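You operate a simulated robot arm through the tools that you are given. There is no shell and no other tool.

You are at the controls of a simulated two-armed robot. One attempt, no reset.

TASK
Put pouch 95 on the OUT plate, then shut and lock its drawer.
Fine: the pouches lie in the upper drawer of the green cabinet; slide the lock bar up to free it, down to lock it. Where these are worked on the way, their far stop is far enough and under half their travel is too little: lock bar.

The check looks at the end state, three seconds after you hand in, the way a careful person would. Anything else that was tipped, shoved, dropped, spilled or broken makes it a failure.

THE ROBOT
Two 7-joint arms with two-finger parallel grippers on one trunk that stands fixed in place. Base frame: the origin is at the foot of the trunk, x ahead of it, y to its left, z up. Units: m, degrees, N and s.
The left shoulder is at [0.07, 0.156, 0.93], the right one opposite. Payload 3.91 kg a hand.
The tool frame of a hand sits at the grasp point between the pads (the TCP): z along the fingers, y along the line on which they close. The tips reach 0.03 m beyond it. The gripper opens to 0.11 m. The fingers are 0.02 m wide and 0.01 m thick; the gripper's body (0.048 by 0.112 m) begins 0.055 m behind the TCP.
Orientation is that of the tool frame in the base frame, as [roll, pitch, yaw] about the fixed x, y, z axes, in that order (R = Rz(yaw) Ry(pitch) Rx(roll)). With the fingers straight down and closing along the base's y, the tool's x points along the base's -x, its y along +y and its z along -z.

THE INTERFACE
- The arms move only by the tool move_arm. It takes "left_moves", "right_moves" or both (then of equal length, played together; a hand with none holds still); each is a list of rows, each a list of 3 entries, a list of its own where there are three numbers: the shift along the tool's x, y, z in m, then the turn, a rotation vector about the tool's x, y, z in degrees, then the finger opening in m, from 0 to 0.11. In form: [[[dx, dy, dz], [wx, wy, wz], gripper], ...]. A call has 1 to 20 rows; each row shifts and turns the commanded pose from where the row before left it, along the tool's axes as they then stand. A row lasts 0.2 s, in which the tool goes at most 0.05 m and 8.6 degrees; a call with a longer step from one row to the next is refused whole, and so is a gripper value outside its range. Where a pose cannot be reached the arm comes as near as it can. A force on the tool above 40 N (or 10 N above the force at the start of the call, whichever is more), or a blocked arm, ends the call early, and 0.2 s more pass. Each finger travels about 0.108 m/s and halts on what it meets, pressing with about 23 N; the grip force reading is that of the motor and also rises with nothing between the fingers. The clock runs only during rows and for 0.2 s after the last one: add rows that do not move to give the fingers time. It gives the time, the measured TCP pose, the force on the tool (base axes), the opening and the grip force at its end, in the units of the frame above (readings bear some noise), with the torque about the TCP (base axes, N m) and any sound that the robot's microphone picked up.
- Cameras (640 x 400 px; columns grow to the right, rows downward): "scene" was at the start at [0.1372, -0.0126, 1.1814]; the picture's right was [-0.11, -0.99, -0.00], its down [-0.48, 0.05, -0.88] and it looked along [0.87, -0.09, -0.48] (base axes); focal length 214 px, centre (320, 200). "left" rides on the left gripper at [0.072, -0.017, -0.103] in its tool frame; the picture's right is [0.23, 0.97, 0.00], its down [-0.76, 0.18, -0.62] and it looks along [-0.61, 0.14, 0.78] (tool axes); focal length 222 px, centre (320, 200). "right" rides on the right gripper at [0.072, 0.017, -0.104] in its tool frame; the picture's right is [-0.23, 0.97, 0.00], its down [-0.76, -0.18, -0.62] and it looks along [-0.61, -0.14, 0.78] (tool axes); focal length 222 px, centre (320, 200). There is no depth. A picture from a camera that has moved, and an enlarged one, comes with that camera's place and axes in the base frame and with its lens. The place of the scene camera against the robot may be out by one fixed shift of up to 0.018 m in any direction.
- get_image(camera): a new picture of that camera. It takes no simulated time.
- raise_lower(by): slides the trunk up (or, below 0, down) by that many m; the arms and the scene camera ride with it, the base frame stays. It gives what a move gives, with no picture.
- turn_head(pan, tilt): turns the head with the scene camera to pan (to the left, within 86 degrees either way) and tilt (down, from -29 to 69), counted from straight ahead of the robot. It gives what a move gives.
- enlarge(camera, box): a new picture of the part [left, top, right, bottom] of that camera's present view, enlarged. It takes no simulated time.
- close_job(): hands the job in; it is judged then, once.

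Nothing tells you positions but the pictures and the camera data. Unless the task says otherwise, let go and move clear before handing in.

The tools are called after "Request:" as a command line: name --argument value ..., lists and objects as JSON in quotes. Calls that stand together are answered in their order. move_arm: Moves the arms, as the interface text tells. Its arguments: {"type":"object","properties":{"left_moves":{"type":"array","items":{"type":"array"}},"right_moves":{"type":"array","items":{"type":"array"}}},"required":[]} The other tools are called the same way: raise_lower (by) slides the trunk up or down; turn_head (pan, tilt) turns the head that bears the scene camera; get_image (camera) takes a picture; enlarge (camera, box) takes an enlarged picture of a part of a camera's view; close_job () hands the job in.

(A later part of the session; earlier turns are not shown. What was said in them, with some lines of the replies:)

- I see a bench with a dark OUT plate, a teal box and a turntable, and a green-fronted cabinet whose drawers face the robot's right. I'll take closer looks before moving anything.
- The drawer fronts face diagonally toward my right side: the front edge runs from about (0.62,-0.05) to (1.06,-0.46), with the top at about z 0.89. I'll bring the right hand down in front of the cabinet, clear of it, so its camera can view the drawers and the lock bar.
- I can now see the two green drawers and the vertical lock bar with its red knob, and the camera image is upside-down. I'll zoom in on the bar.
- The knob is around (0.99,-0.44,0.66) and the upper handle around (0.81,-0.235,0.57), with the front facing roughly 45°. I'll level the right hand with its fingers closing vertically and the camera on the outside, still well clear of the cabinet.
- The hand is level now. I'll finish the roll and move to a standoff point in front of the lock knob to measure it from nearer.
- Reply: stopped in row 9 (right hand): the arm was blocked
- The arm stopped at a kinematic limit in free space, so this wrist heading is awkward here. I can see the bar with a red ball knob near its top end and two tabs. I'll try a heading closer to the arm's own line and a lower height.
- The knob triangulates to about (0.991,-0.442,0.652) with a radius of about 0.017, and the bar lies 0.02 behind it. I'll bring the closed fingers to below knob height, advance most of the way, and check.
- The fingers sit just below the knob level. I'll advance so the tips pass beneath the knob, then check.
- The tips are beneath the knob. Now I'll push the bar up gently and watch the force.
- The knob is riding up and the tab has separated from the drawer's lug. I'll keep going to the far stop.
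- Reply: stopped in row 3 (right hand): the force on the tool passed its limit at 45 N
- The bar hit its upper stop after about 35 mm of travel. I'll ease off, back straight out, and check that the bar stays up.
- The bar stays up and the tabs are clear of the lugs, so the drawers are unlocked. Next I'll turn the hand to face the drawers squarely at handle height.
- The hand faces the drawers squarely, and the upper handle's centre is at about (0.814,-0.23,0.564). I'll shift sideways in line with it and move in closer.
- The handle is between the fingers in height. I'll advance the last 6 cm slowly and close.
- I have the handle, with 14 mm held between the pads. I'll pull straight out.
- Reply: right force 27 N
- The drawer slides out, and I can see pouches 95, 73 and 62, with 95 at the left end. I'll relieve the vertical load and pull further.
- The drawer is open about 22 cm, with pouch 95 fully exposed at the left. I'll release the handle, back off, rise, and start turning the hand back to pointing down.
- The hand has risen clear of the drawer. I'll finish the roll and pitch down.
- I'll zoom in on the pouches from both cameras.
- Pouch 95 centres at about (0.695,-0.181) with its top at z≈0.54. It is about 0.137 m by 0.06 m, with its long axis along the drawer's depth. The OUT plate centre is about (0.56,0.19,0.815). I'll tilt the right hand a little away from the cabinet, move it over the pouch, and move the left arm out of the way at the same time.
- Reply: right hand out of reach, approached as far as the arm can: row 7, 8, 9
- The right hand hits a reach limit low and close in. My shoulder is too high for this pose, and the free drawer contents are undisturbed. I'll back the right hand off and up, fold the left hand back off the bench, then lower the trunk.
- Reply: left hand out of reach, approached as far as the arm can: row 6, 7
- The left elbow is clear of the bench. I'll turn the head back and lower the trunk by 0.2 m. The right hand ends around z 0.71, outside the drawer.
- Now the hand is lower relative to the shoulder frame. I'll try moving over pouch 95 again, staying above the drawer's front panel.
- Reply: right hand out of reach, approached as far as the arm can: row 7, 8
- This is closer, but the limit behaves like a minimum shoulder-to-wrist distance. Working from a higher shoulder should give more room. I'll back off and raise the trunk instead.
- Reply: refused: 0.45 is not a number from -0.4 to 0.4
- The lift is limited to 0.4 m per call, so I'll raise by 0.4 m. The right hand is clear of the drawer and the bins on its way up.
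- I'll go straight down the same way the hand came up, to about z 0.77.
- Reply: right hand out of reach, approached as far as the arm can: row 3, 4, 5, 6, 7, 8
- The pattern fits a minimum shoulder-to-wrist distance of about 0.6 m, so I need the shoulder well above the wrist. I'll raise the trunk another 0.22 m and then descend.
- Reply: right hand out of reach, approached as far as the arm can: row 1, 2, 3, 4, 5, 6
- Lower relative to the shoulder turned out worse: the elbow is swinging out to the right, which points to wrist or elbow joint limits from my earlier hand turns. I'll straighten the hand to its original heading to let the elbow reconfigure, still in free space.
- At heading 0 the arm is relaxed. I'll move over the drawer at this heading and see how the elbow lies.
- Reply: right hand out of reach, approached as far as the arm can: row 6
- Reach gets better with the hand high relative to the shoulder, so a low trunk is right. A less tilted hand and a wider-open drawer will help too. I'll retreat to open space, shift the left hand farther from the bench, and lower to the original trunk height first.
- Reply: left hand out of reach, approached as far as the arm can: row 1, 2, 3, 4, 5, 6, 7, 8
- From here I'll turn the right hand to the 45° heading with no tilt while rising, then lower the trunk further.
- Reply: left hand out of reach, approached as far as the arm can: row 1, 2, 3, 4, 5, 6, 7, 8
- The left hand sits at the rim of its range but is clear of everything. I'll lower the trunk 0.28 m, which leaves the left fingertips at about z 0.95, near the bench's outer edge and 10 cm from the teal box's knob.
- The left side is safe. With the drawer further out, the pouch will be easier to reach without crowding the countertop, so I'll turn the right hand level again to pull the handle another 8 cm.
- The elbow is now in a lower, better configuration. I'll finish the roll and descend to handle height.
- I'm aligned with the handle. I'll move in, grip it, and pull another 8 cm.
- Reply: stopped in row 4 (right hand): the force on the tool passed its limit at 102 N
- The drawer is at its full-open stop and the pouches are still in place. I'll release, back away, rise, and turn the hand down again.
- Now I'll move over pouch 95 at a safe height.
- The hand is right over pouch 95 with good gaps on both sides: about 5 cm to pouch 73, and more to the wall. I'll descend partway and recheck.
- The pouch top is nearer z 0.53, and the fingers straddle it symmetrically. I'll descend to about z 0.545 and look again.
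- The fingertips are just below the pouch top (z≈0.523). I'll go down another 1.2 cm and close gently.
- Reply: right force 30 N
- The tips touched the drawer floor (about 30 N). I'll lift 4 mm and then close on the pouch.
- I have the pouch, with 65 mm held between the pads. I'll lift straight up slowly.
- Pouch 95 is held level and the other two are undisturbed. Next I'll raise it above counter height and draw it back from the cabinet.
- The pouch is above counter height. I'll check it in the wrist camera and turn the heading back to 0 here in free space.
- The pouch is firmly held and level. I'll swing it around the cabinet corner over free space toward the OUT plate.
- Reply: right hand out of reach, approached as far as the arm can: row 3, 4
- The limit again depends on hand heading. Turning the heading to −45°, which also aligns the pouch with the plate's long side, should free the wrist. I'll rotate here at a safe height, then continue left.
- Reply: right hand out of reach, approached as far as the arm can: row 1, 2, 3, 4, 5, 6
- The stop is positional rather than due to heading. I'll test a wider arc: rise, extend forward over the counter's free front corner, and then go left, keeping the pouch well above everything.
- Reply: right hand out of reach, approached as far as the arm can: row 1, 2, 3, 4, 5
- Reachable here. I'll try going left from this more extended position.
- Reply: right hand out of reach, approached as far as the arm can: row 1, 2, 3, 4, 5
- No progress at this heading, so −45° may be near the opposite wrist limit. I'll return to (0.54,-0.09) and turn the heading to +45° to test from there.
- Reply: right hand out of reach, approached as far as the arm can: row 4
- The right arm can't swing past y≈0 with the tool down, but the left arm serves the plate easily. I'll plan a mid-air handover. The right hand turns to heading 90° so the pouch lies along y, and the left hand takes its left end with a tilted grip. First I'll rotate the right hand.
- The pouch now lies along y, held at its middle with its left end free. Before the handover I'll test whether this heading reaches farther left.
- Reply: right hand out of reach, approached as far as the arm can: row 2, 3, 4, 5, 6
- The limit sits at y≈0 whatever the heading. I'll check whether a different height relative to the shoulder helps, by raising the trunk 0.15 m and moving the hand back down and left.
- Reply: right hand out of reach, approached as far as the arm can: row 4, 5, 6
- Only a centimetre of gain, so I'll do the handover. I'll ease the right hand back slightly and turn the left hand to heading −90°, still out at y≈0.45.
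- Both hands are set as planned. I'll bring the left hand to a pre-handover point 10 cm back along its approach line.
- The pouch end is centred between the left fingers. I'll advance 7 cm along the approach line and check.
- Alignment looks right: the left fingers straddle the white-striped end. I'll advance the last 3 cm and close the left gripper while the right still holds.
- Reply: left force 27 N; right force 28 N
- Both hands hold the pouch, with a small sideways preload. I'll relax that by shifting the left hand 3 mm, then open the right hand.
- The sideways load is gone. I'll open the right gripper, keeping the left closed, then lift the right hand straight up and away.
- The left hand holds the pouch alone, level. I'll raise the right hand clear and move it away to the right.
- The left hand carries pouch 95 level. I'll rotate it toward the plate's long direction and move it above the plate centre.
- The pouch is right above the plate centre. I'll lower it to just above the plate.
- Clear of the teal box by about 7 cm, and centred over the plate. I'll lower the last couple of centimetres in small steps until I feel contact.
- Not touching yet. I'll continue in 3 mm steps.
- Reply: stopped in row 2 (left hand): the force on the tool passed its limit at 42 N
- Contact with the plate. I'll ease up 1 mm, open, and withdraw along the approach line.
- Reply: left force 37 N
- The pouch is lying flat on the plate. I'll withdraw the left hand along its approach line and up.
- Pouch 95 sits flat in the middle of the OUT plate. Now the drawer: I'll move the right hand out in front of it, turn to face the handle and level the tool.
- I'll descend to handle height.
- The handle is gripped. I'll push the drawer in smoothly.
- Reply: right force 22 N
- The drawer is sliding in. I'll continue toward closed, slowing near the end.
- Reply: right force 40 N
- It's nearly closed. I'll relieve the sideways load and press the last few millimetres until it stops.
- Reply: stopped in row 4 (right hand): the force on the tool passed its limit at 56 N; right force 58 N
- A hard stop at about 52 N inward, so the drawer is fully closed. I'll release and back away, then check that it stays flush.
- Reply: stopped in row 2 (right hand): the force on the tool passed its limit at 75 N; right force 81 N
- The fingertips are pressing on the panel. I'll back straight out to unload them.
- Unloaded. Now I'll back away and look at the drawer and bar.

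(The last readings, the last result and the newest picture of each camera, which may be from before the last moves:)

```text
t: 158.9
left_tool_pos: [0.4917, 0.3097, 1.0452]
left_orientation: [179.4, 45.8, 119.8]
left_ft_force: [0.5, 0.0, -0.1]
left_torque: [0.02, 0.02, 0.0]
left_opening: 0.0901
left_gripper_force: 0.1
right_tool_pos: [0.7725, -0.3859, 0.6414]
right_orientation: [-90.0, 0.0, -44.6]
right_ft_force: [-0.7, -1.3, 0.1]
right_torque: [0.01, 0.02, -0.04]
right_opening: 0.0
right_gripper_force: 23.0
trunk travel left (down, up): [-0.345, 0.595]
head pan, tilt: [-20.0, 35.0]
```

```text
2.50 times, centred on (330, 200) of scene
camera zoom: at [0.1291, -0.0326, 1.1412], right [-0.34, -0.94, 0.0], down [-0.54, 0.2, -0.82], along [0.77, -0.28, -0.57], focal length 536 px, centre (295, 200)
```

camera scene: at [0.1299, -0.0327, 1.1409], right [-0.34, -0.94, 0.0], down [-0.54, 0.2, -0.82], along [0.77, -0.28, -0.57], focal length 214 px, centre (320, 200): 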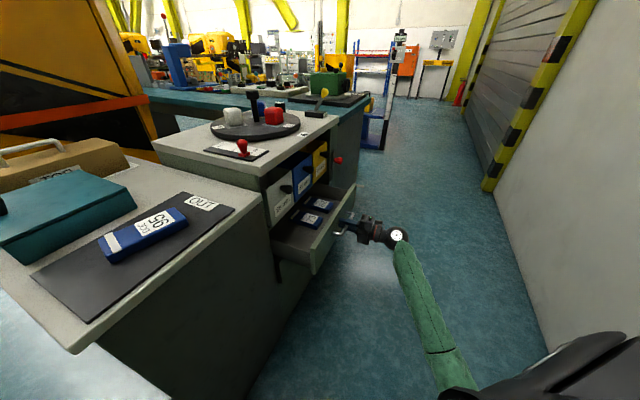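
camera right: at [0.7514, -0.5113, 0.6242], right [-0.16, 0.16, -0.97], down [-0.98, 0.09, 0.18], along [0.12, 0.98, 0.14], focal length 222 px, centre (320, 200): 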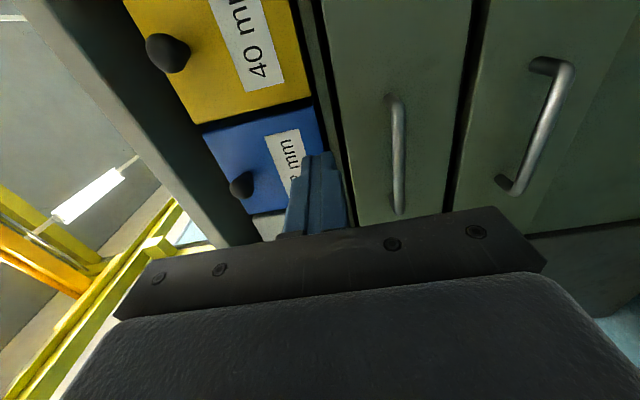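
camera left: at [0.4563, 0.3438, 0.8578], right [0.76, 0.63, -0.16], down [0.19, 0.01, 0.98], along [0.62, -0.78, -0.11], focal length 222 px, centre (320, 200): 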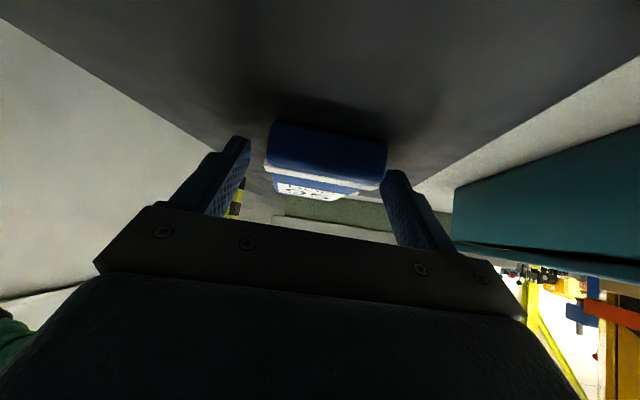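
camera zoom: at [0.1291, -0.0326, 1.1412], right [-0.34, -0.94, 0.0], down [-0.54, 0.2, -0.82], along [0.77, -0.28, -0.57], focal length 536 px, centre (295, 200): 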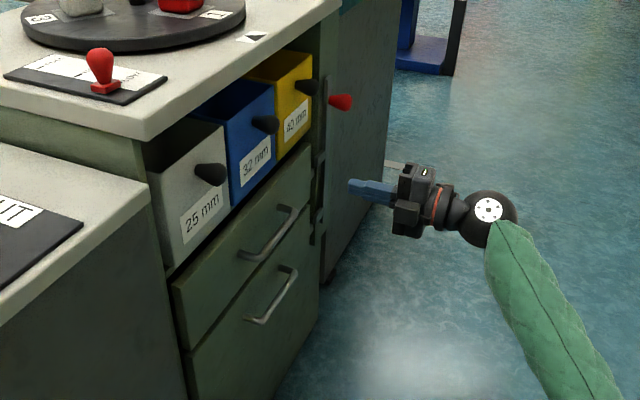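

The drawer is shut flush. Now the lock bar: I'll back off, rise above the knob's height, and turn to the same heading I used before.

Request:
move_arm --right_moves '[[[0, -0.031, -0.025], [0, 0, 0], 0.0], [[0, -0.031, -0.025], [0, 0, 0], 0.0], [[0, -0.033, -0.025], [0, 0, 0], 0.0], [[0, 0, 0], [0, 7.7, 0], 0.0], [[0, 0, 0], [0, 7.7, 0], 0.0], [[0, 0, 0], [0, 7.7, 0], 0.0], [[0, 0, 0], [0, 7.7, 0], 0.0], [[0, 0, 0], [0, 7.7, 0], 0.0], [[0, 0, 0], [0, 7.7, 0], 0.0], [[0, 0, 0], [0, 7.7, 0], 0.0]]'

Request:
get_image --camera "right"

Request:
enlarge --camera "right" --box '[240, 60, 640, 240]'

```text
t: 161.1
left_tool_pos: [0.492, 0.308, 1.0449]
left_orientation: [179.5, 45.7, 119.8]
left_ft_force: [0.0, 0.5, 0.2]
left_torque: [0.0, 0.01, -0.03]
left_opening: 0.0899
left_gripper_force: 0.0
right_tool_pos: [0.7196, -0.4374, 0.7385]
right_orientation: [-89.9, 0.0, -98.7]
right_ft_force: [-0.2, -0.2, -0.5]
right_torque: [0.03, 0.04, 0.0]
right_opening: 0.0001
right_gripper_force: 23.3
trunk travel left (down, up): [-0.345, 0.595]
head pan, tilt: [-20.0, 35.0]
```

```text
taken
camera right: at [0.6053, -0.4942, 0.7218], right [0.04, 0.22, -0.97], down [-0.5, 0.85, 0.18], along [0.86, 0.48, 0.14], focal length 222 px, centre (320, 200)
```

right: 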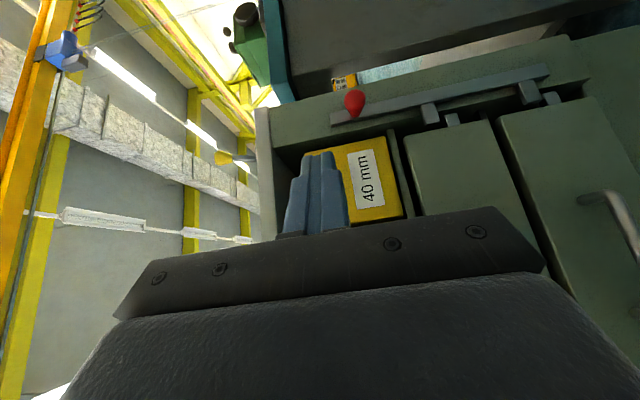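

```text
1.60 times, centred on (440, 150) of right
camera zoom: at [0.6053, -0.4942, 0.7218], right [0.04, 0.22, -0.97], down [-0.5, 0.85, 0.18], along [0.86, 0.48, 0.14], focal length 355 px, centre (128, 280)
```

zoom: 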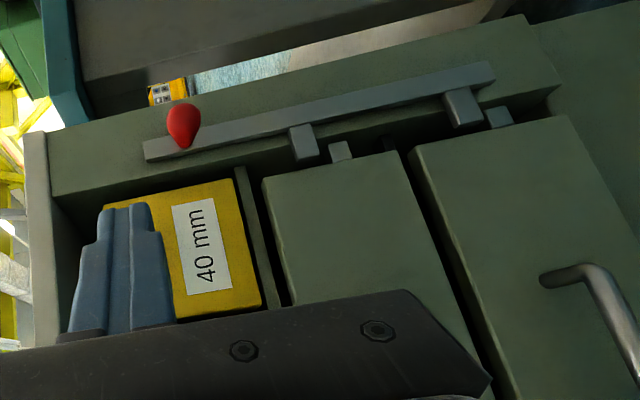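

The knob is now at about (0.991,-0.442,0.693), and the bin knob above-left leaves limited room. I'll use a slightly more open heading of about 10° for clearance and come in above the red knob.

Request:
move_arm --right_moves '[[[0.01, 0, 0], [0, -6.3, 0], 0.0], [[0.01, 0, 0], [0, -6.3, 0], 0.0], [[0.01, 0, 0], [0, -6.3, 0], 0.0], [[0.012, 0, 0.03], [0, 0, 0], 0.0], [[0.012, 0, 0.03], [0, 0, 0], 0.0], [[0, 0, 0.03], [0, 0, 0], 0.0], [[0, 0, 0.03], [0, 0, 0], 0.0], [[0, 0, 0.03], [0, 0, 0], 0.0]]'

Request:
get_image --camera "right"

Request:
enlarge --camera "scene" --box '[270, 100, 430, 240]'

```text
t: 162.9
left_tool_pos: [0.4917, 0.3086, 1.044]
left_orientation: [179.5, 45.7, 119.7]
left_ft_force: [0.1, 0.2, -0.2]
left_torque: [0.04, -0.04, -0.04]
left_opening: 0.0899
left_gripper_force: 0.0
right_tool_pos: [0.8682, -0.4643, 0.737]
right_orientation: [-90.1, 0.0, -79.7]
right_ft_force: [-0.3, -0.4, -0.6]
right_torque: [-0.01, 0.02, 0.0]
right_opening: 0.0
right_gripper_force: 22.7
trunk travel left (down, up): [-0.345, 0.595]
head pan, tilt: [-20.0, 35.0]
```

```text
taken
camera right: at [0.7787, -0.5555, 0.7202], right [-0.04, 0.22, -0.97], down [-0.75, 0.64, 0.18], along [0.66, 0.74, 0.14], focal length 222 px, centre (320, 200)
```

right: 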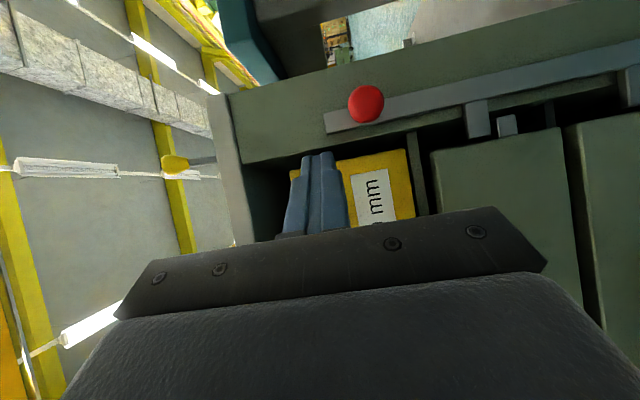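

```text
2.86 times, centred on (350, 170) of scene
camera zoom: at [0.1293, -0.0328, 1.1413], right [-0.34, -0.94, 0.0], down [-0.54, 0.2, -0.82], along [0.77, -0.28, -0.57], focal length 613 px, centre (234, 286)
```

zoom: 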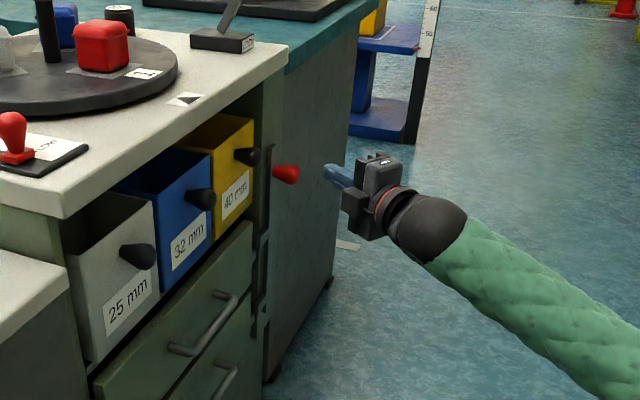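

I'll advance straight to above the knob.

Request:
move_arm --right_moves '[[[0, 0, 0.03], [0, 0, 0], 0.0], [[0, 0, 0.03], [0, 0, 0], 0.0], [[0, 0, 0.02], [0, 0, 0], 0.0], [[0, 0, 0.015], [0, 0, 0], 0.0]]'

Request:
get_image --camera "right"

Request:
enlarge --camera "scene" --box '[270, 100, 430, 240]'

```text
t: 163.9
left_tool_pos: [0.491, 0.3104, 1.0442]
left_orientation: [179.3, 45.6, 119.8]
left_ft_force: [-0.1, 0.1, 0.2]
left_torque: [0.0, -0.01, 0.0]
left_opening: 0.0901
left_gripper_force: 0.0
right_tool_pos: [0.9633, -0.4476, 0.7372]
right_orientation: [-90.0, 0.0, -79.6]
right_ft_force: [-0.5, -0.3, 0.3]
right_torque: [0.01, 0.0, -0.04]
right_opening: 0.0
right_gripper_force: 22.8
trunk travel left (down, up): [-0.345, 0.595]
head pan, tilt: [-20.0, 35.0]
```

```text
taken
camera right: at [0.8742, -0.5389, 0.7191], right [-0.04, 0.22, -0.97], down [-0.75, 0.64, 0.18], along [0.66, 0.74, 0.14], focal length 222 px, centre (320, 200)
```

right: 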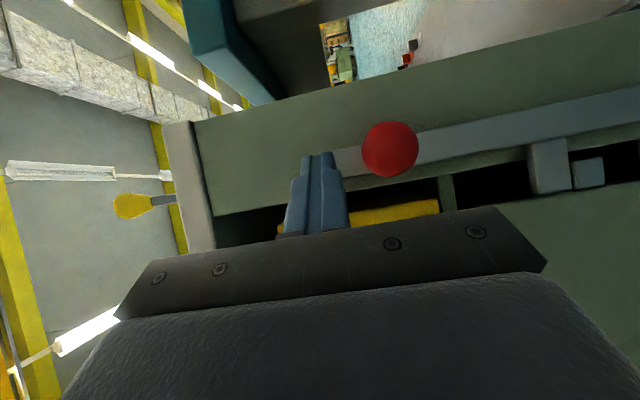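

```text
2.86 times, centred on (350, 170) of scene
camera zoom: at [0.1294, -0.0326, 1.1413], right [-0.34, -0.94, 0.0], down [-0.54, 0.2, -0.82], along [0.77, -0.28, -0.57], focal length 613 px, centre (234, 286)
```

zoom: 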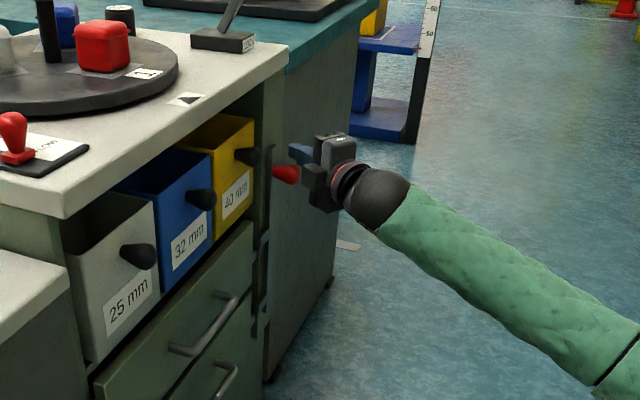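

The fingertips are directly above the red knob. I'll push down to the stop.

Request:
move_arm --right_moves '[[[0, 0.008, 0.003], [0, 0, 0], 0.0], [[0, 0.008, 0], [0, 0, 0], 0.0], [[0, 0.008, 0], [0, 0, 0], 0.0], [[0, 0.008, 0], [0, 0, 0], 0.0], [[0, 0.008, 0], [0, 0, 0], 0.0], [[0, 0.006, 0], [0, 0, 0], 0.0], [[0, 0.005, 0], [0, 0, 0], 0.0], [[0, 0.005, 0], [0, 0, 0], 0.0], [[0, 0.004, 0], [0, 0, 0], 0.0], [[0, 0.004, 0], [0, 0, 0], 0.0]]'

Request:
get_image --camera "right"

```text
t: 166.1
left_tool_pos: [0.4904, 0.3105, 1.0444]
left_orientation: [179.4, 45.8, 119.7]
left_ft_force: [0.4, 0.4, 0.2]
left_torque: [0.02, 0.01, 0.05]
left_opening: 0.0901
left_gripper_force: 0.1
right_tool_pos: [0.9658, -0.4457, 0.6802]
right_orientation: [-89.7, -0.1, -79.6]
right_ft_force: [1.8, -0.5, 19.1]
right_torque: [0.04, -0.46, -0.02]
right_opening: 0.0
right_gripper_force: 22.8
trunk travel left (down, up): [-0.345, 0.595]
head pan, tilt: [-20.0, 35.0]
```

```text
taken
camera right: at [0.8759, -0.5373, 0.6632], right [-0.04, 0.22, -0.97], down [-0.75, 0.64, 0.17], along [0.66, 0.74, 0.15], focal length 222 px, centre (320, 200)
```

right: 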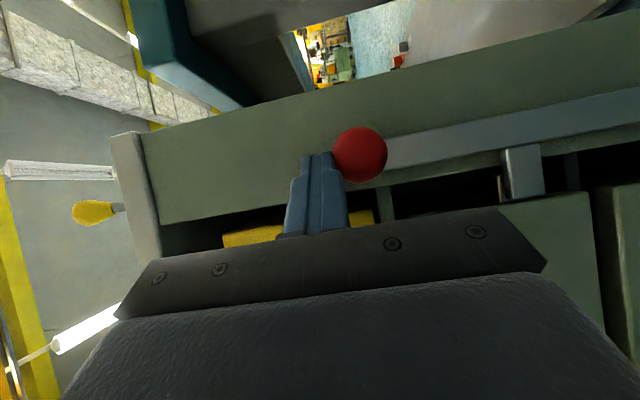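

Force is rising and the tab now covers the lug. I'll press a little more to confirm the stop.

Request:
move_arm --right_moves '[[[0, 0.003, 0], [0, 0, 0], 0.0], [[0, 0.003, 0], [0, 0, 0], 0.0], [[0, 0.003, 0], [0, 0, 0], 0.0], [[0, 0.003, 0], [0, 0, 0], 0.0]]'

Request:
get_image --camera "right"

```text
t: 166.7
left_tool_pos: [0.4904, 0.31, 1.0446]
left_orientation: [179.3, 45.7, 119.7]
left_ft_force: [0.4, -0.4, -0.7]
left_torque: [0.02, 0.0, 0.0]
left_opening: 0.0899
left_gripper_force: 0.1
right_tool_pos: [0.9657, -0.4472, 0.6795]
right_orientation: [-89.2, -0.2, -79.6]
right_ft_force: [-6.6, 2.7, 14.0]
right_torque: [0.05, -0.28, 0.04]
right_opening: 0.0
right_gripper_force: 22.9
trunk travel left (down, up): [-0.345, 0.595]
head pan, tilt: [-20.0, 35.0]
stopped in row 2 (right hand): the force on the tool passed its limit at 43 N (the readings are from after the stop); the commanded pose is now the measured one
```

```text
taken
camera right: at [0.8769, -0.5374, 0.6622], right [-0.03, 0.22, -0.97], down [-0.75, 0.64, 0.17], along [0.66, 0.74, 0.15], focal length 222 px, centre (320, 200)
```

right: 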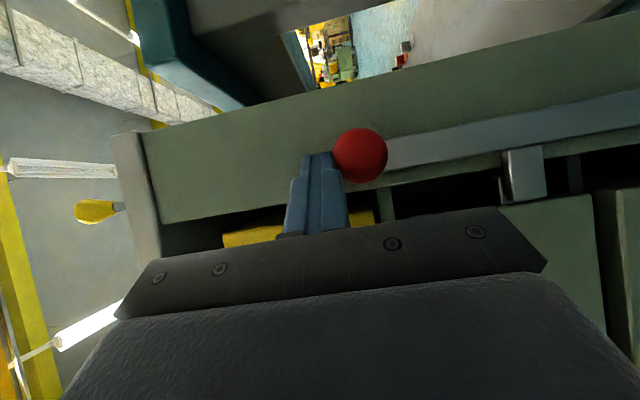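

The bar is at its lower stop, with the knob back at z≈0.652 where it started locked. I'll lift off and withdraw, then inspect everything.

Request:
move_arm --right_moves '[[[0, -0.01, 0], [0, 0, 0], 0.0], [[0, -0.01, -0.01], [0, 0, 0], 0.0], [[0, 0, -0.03], [0, 0, 0], 0.0], [[0, 0, -0.03], [0, 0, 0], 0.0], [[0.01, 0, -0.03], [0, 0, 0], 0.0], [[0.01, 0, -0.035], [0, 0, 0], 0.0], [[0.01, 0, -0.035], [0, 0, 0], 0.0], [[0.01, 0, -0.035], [0, 0, 0], 0.0], [[0.01, 0, -0.035], [0, 0, 0], 0.0]]'

Request:
get_image --camera "right"

Request:
enlarge --camera "right" --box '[240, 20, 640, 240]'

Request:
enlarge --camera "scene" --box '[240, 100, 420, 280]'

```text
t: 168.7
left_tool_pos: [0.4907, 0.3103, 1.0455]
left_orientation: [179.5, 45.6, 119.8]
left_ft_force: [-0.1, -0.2, 0.7]
left_torque: [0.0, 0.0, -0.01]
left_opening: 0.0899
left_gripper_force: 0.0
right_tool_pos: [0.7405, -0.5377, 0.6968]
right_orientation: [-89.5, 0.0, -79.6]
right_ft_force: [0.7, -0.4, 0.6]
right_torque: [0.02, -0.03, -0.02]
right_opening: 0.0
right_gripper_force: 23.0
trunk travel left (down, up): [-0.345, 0.595]
head pan, tilt: [-20.0, 35.0]
```

```text
taken
camera right: at [0.6518, -0.6288, 0.6795], right [-0.03, 0.22, -0.97], down [-0.75, 0.64, 0.17], along [0.66, 0.74, 0.15], focal length 222 px, centre (320, 200)
```

right: 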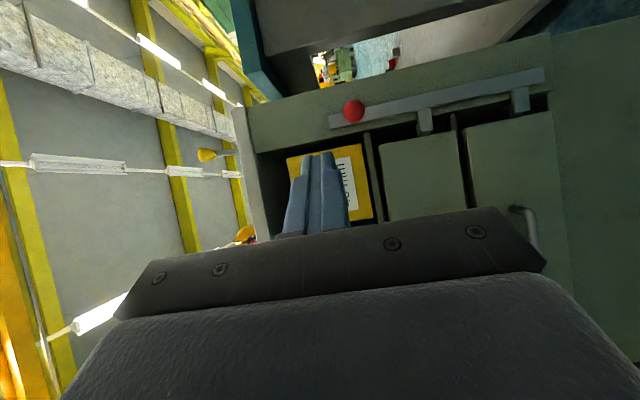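

```text
1.60 times, centred on (440, 130) of right
camera zoom: at [0.6518, -0.6288, 0.6795], right [-0.03, 0.22, -0.97], down [-0.75, 0.64, 0.17], along [0.66, 0.74, 0.15], focal length 355 px, centre (128, 312)
```

zoom: 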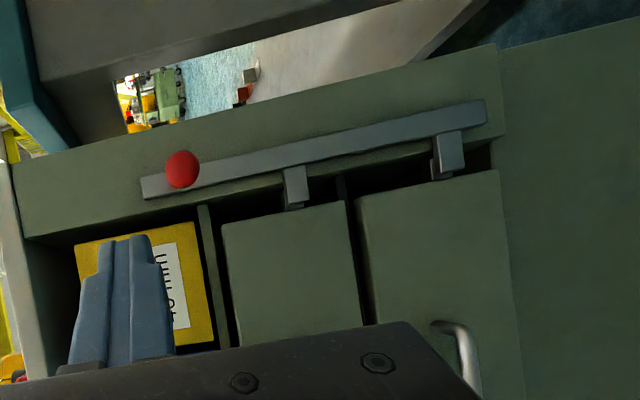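

```text
2.22 times, centred on (330, 190) of scene
camera zoom: at [0.1292, -0.0325, 1.1414], right [-0.34, -0.94, 0.0], down [-0.54, 0.2, -0.82], along [0.77, -0.28, -0.57], focal length 477 px, centre (298, 222)
```

zoom: 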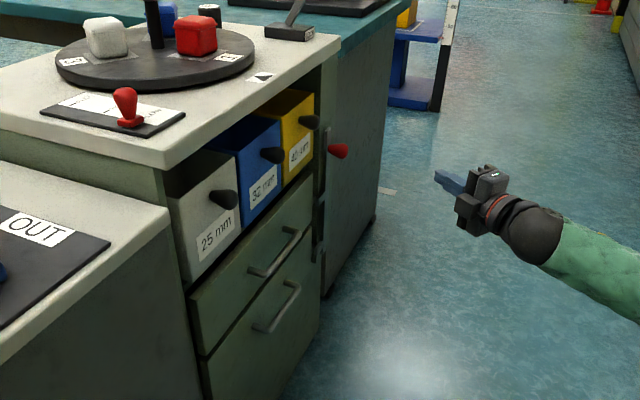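

The tabs cover the drawer lugs as they did at the start, and both drawers are flush. One last look at the whole scene.

Request:
turn_head --pan 5 --tilt 35

Request:
get_image --camera "scene"

Request:
enlarge --camera "scene" --box '[160, 120, 380, 280]'

```text
t: 169.6
left_tool_pos: [0.4908, 0.3092, 1.0438]
left_orientation: [179.5, 45.7, 119.8]
left_ft_force: [0.5, 0.8, 0.5]
left_torque: [0.0, -0.02, 0.02]
left_opening: 0.0901
left_gripper_force: 0.0
right_tool_pos: [0.7403, -0.5389, 0.6972]
right_orientation: [-89.4, -0.1, -79.6]
right_ft_force: [0.8, -0.4, -0.5]
right_torque: [0.0, 0.02, 0.0]
right_opening: 0.0002
right_gripper_force: 22.6
trunk travel left (down, up): [-0.345, 0.595]
head pan, tilt: [5.0, 35.0]
```

```text
taken
camera scene: at [0.1342, 0.005, 1.1413], right [0.09, -1.0, 0.0], down [-0.57, -0.05, -0.82], along [0.82, 0.07, -0.57], focal length 214 px, centre (320, 200)
```

scene: 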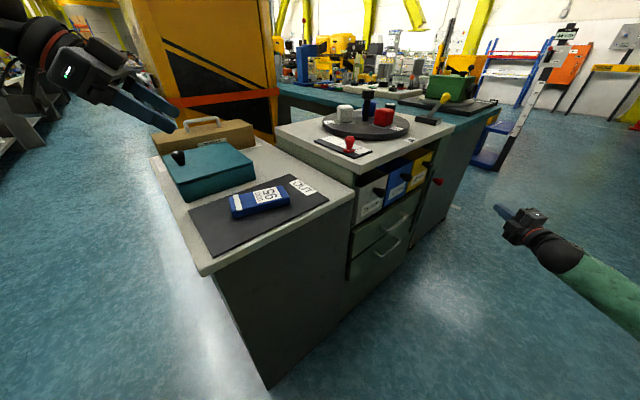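

```text
2.50 times, centred on (270, 200) of scene
camera zoom: at [0.1342, 0.005, 1.1413], right [0.09, -1.0, 0.0], down [-0.57, -0.05, -0.82], along [0.82, 0.07, -0.57], focal length 536 px, centre (445, 200)
```

zoom: 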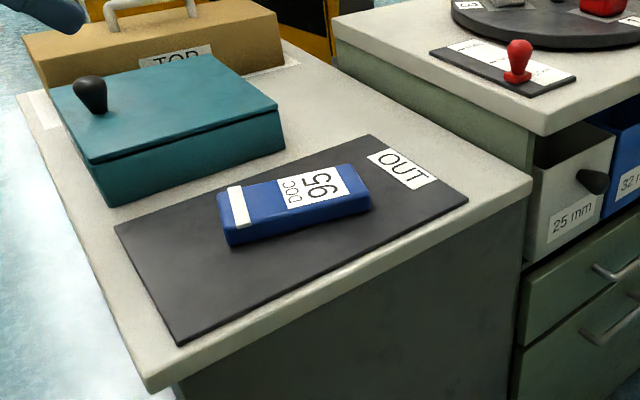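

Pouch 95 is flat on the OUT plate, the drawer is shut, and the lock bar is fully down. Everything else looks as it was and both hands are clear, so I'm handing in.

Request:
close_job

```text
The job is handed in.
```

Pouch 95 is lying flat near the middle of the OUT plate. The upper drawer is pushed in until it hit its stop, and the lock bar is down at its lower stop. The last pictures confirm this, but I haven't seen the result of the check.

- **Handover:** The right arm could not reach the plate, so I passed the pouch to the left hand in mid-air and placed it from there.
- **Drawer contents:** Pouches 73 and 62 were lying in place the last time I saw inside the drawer, partway through closing it.
- **Hard contacts:** The drawer hit its full-open stop at about 100 N when I pulled it. The right fingertips also pressed the drawer front at about 75 N for a moment as I let go of the handle. I saw no damage from either.
- **Surroundings:** Everything else in view looked as it did at the start. Both hands were clear of everything when I handed in.
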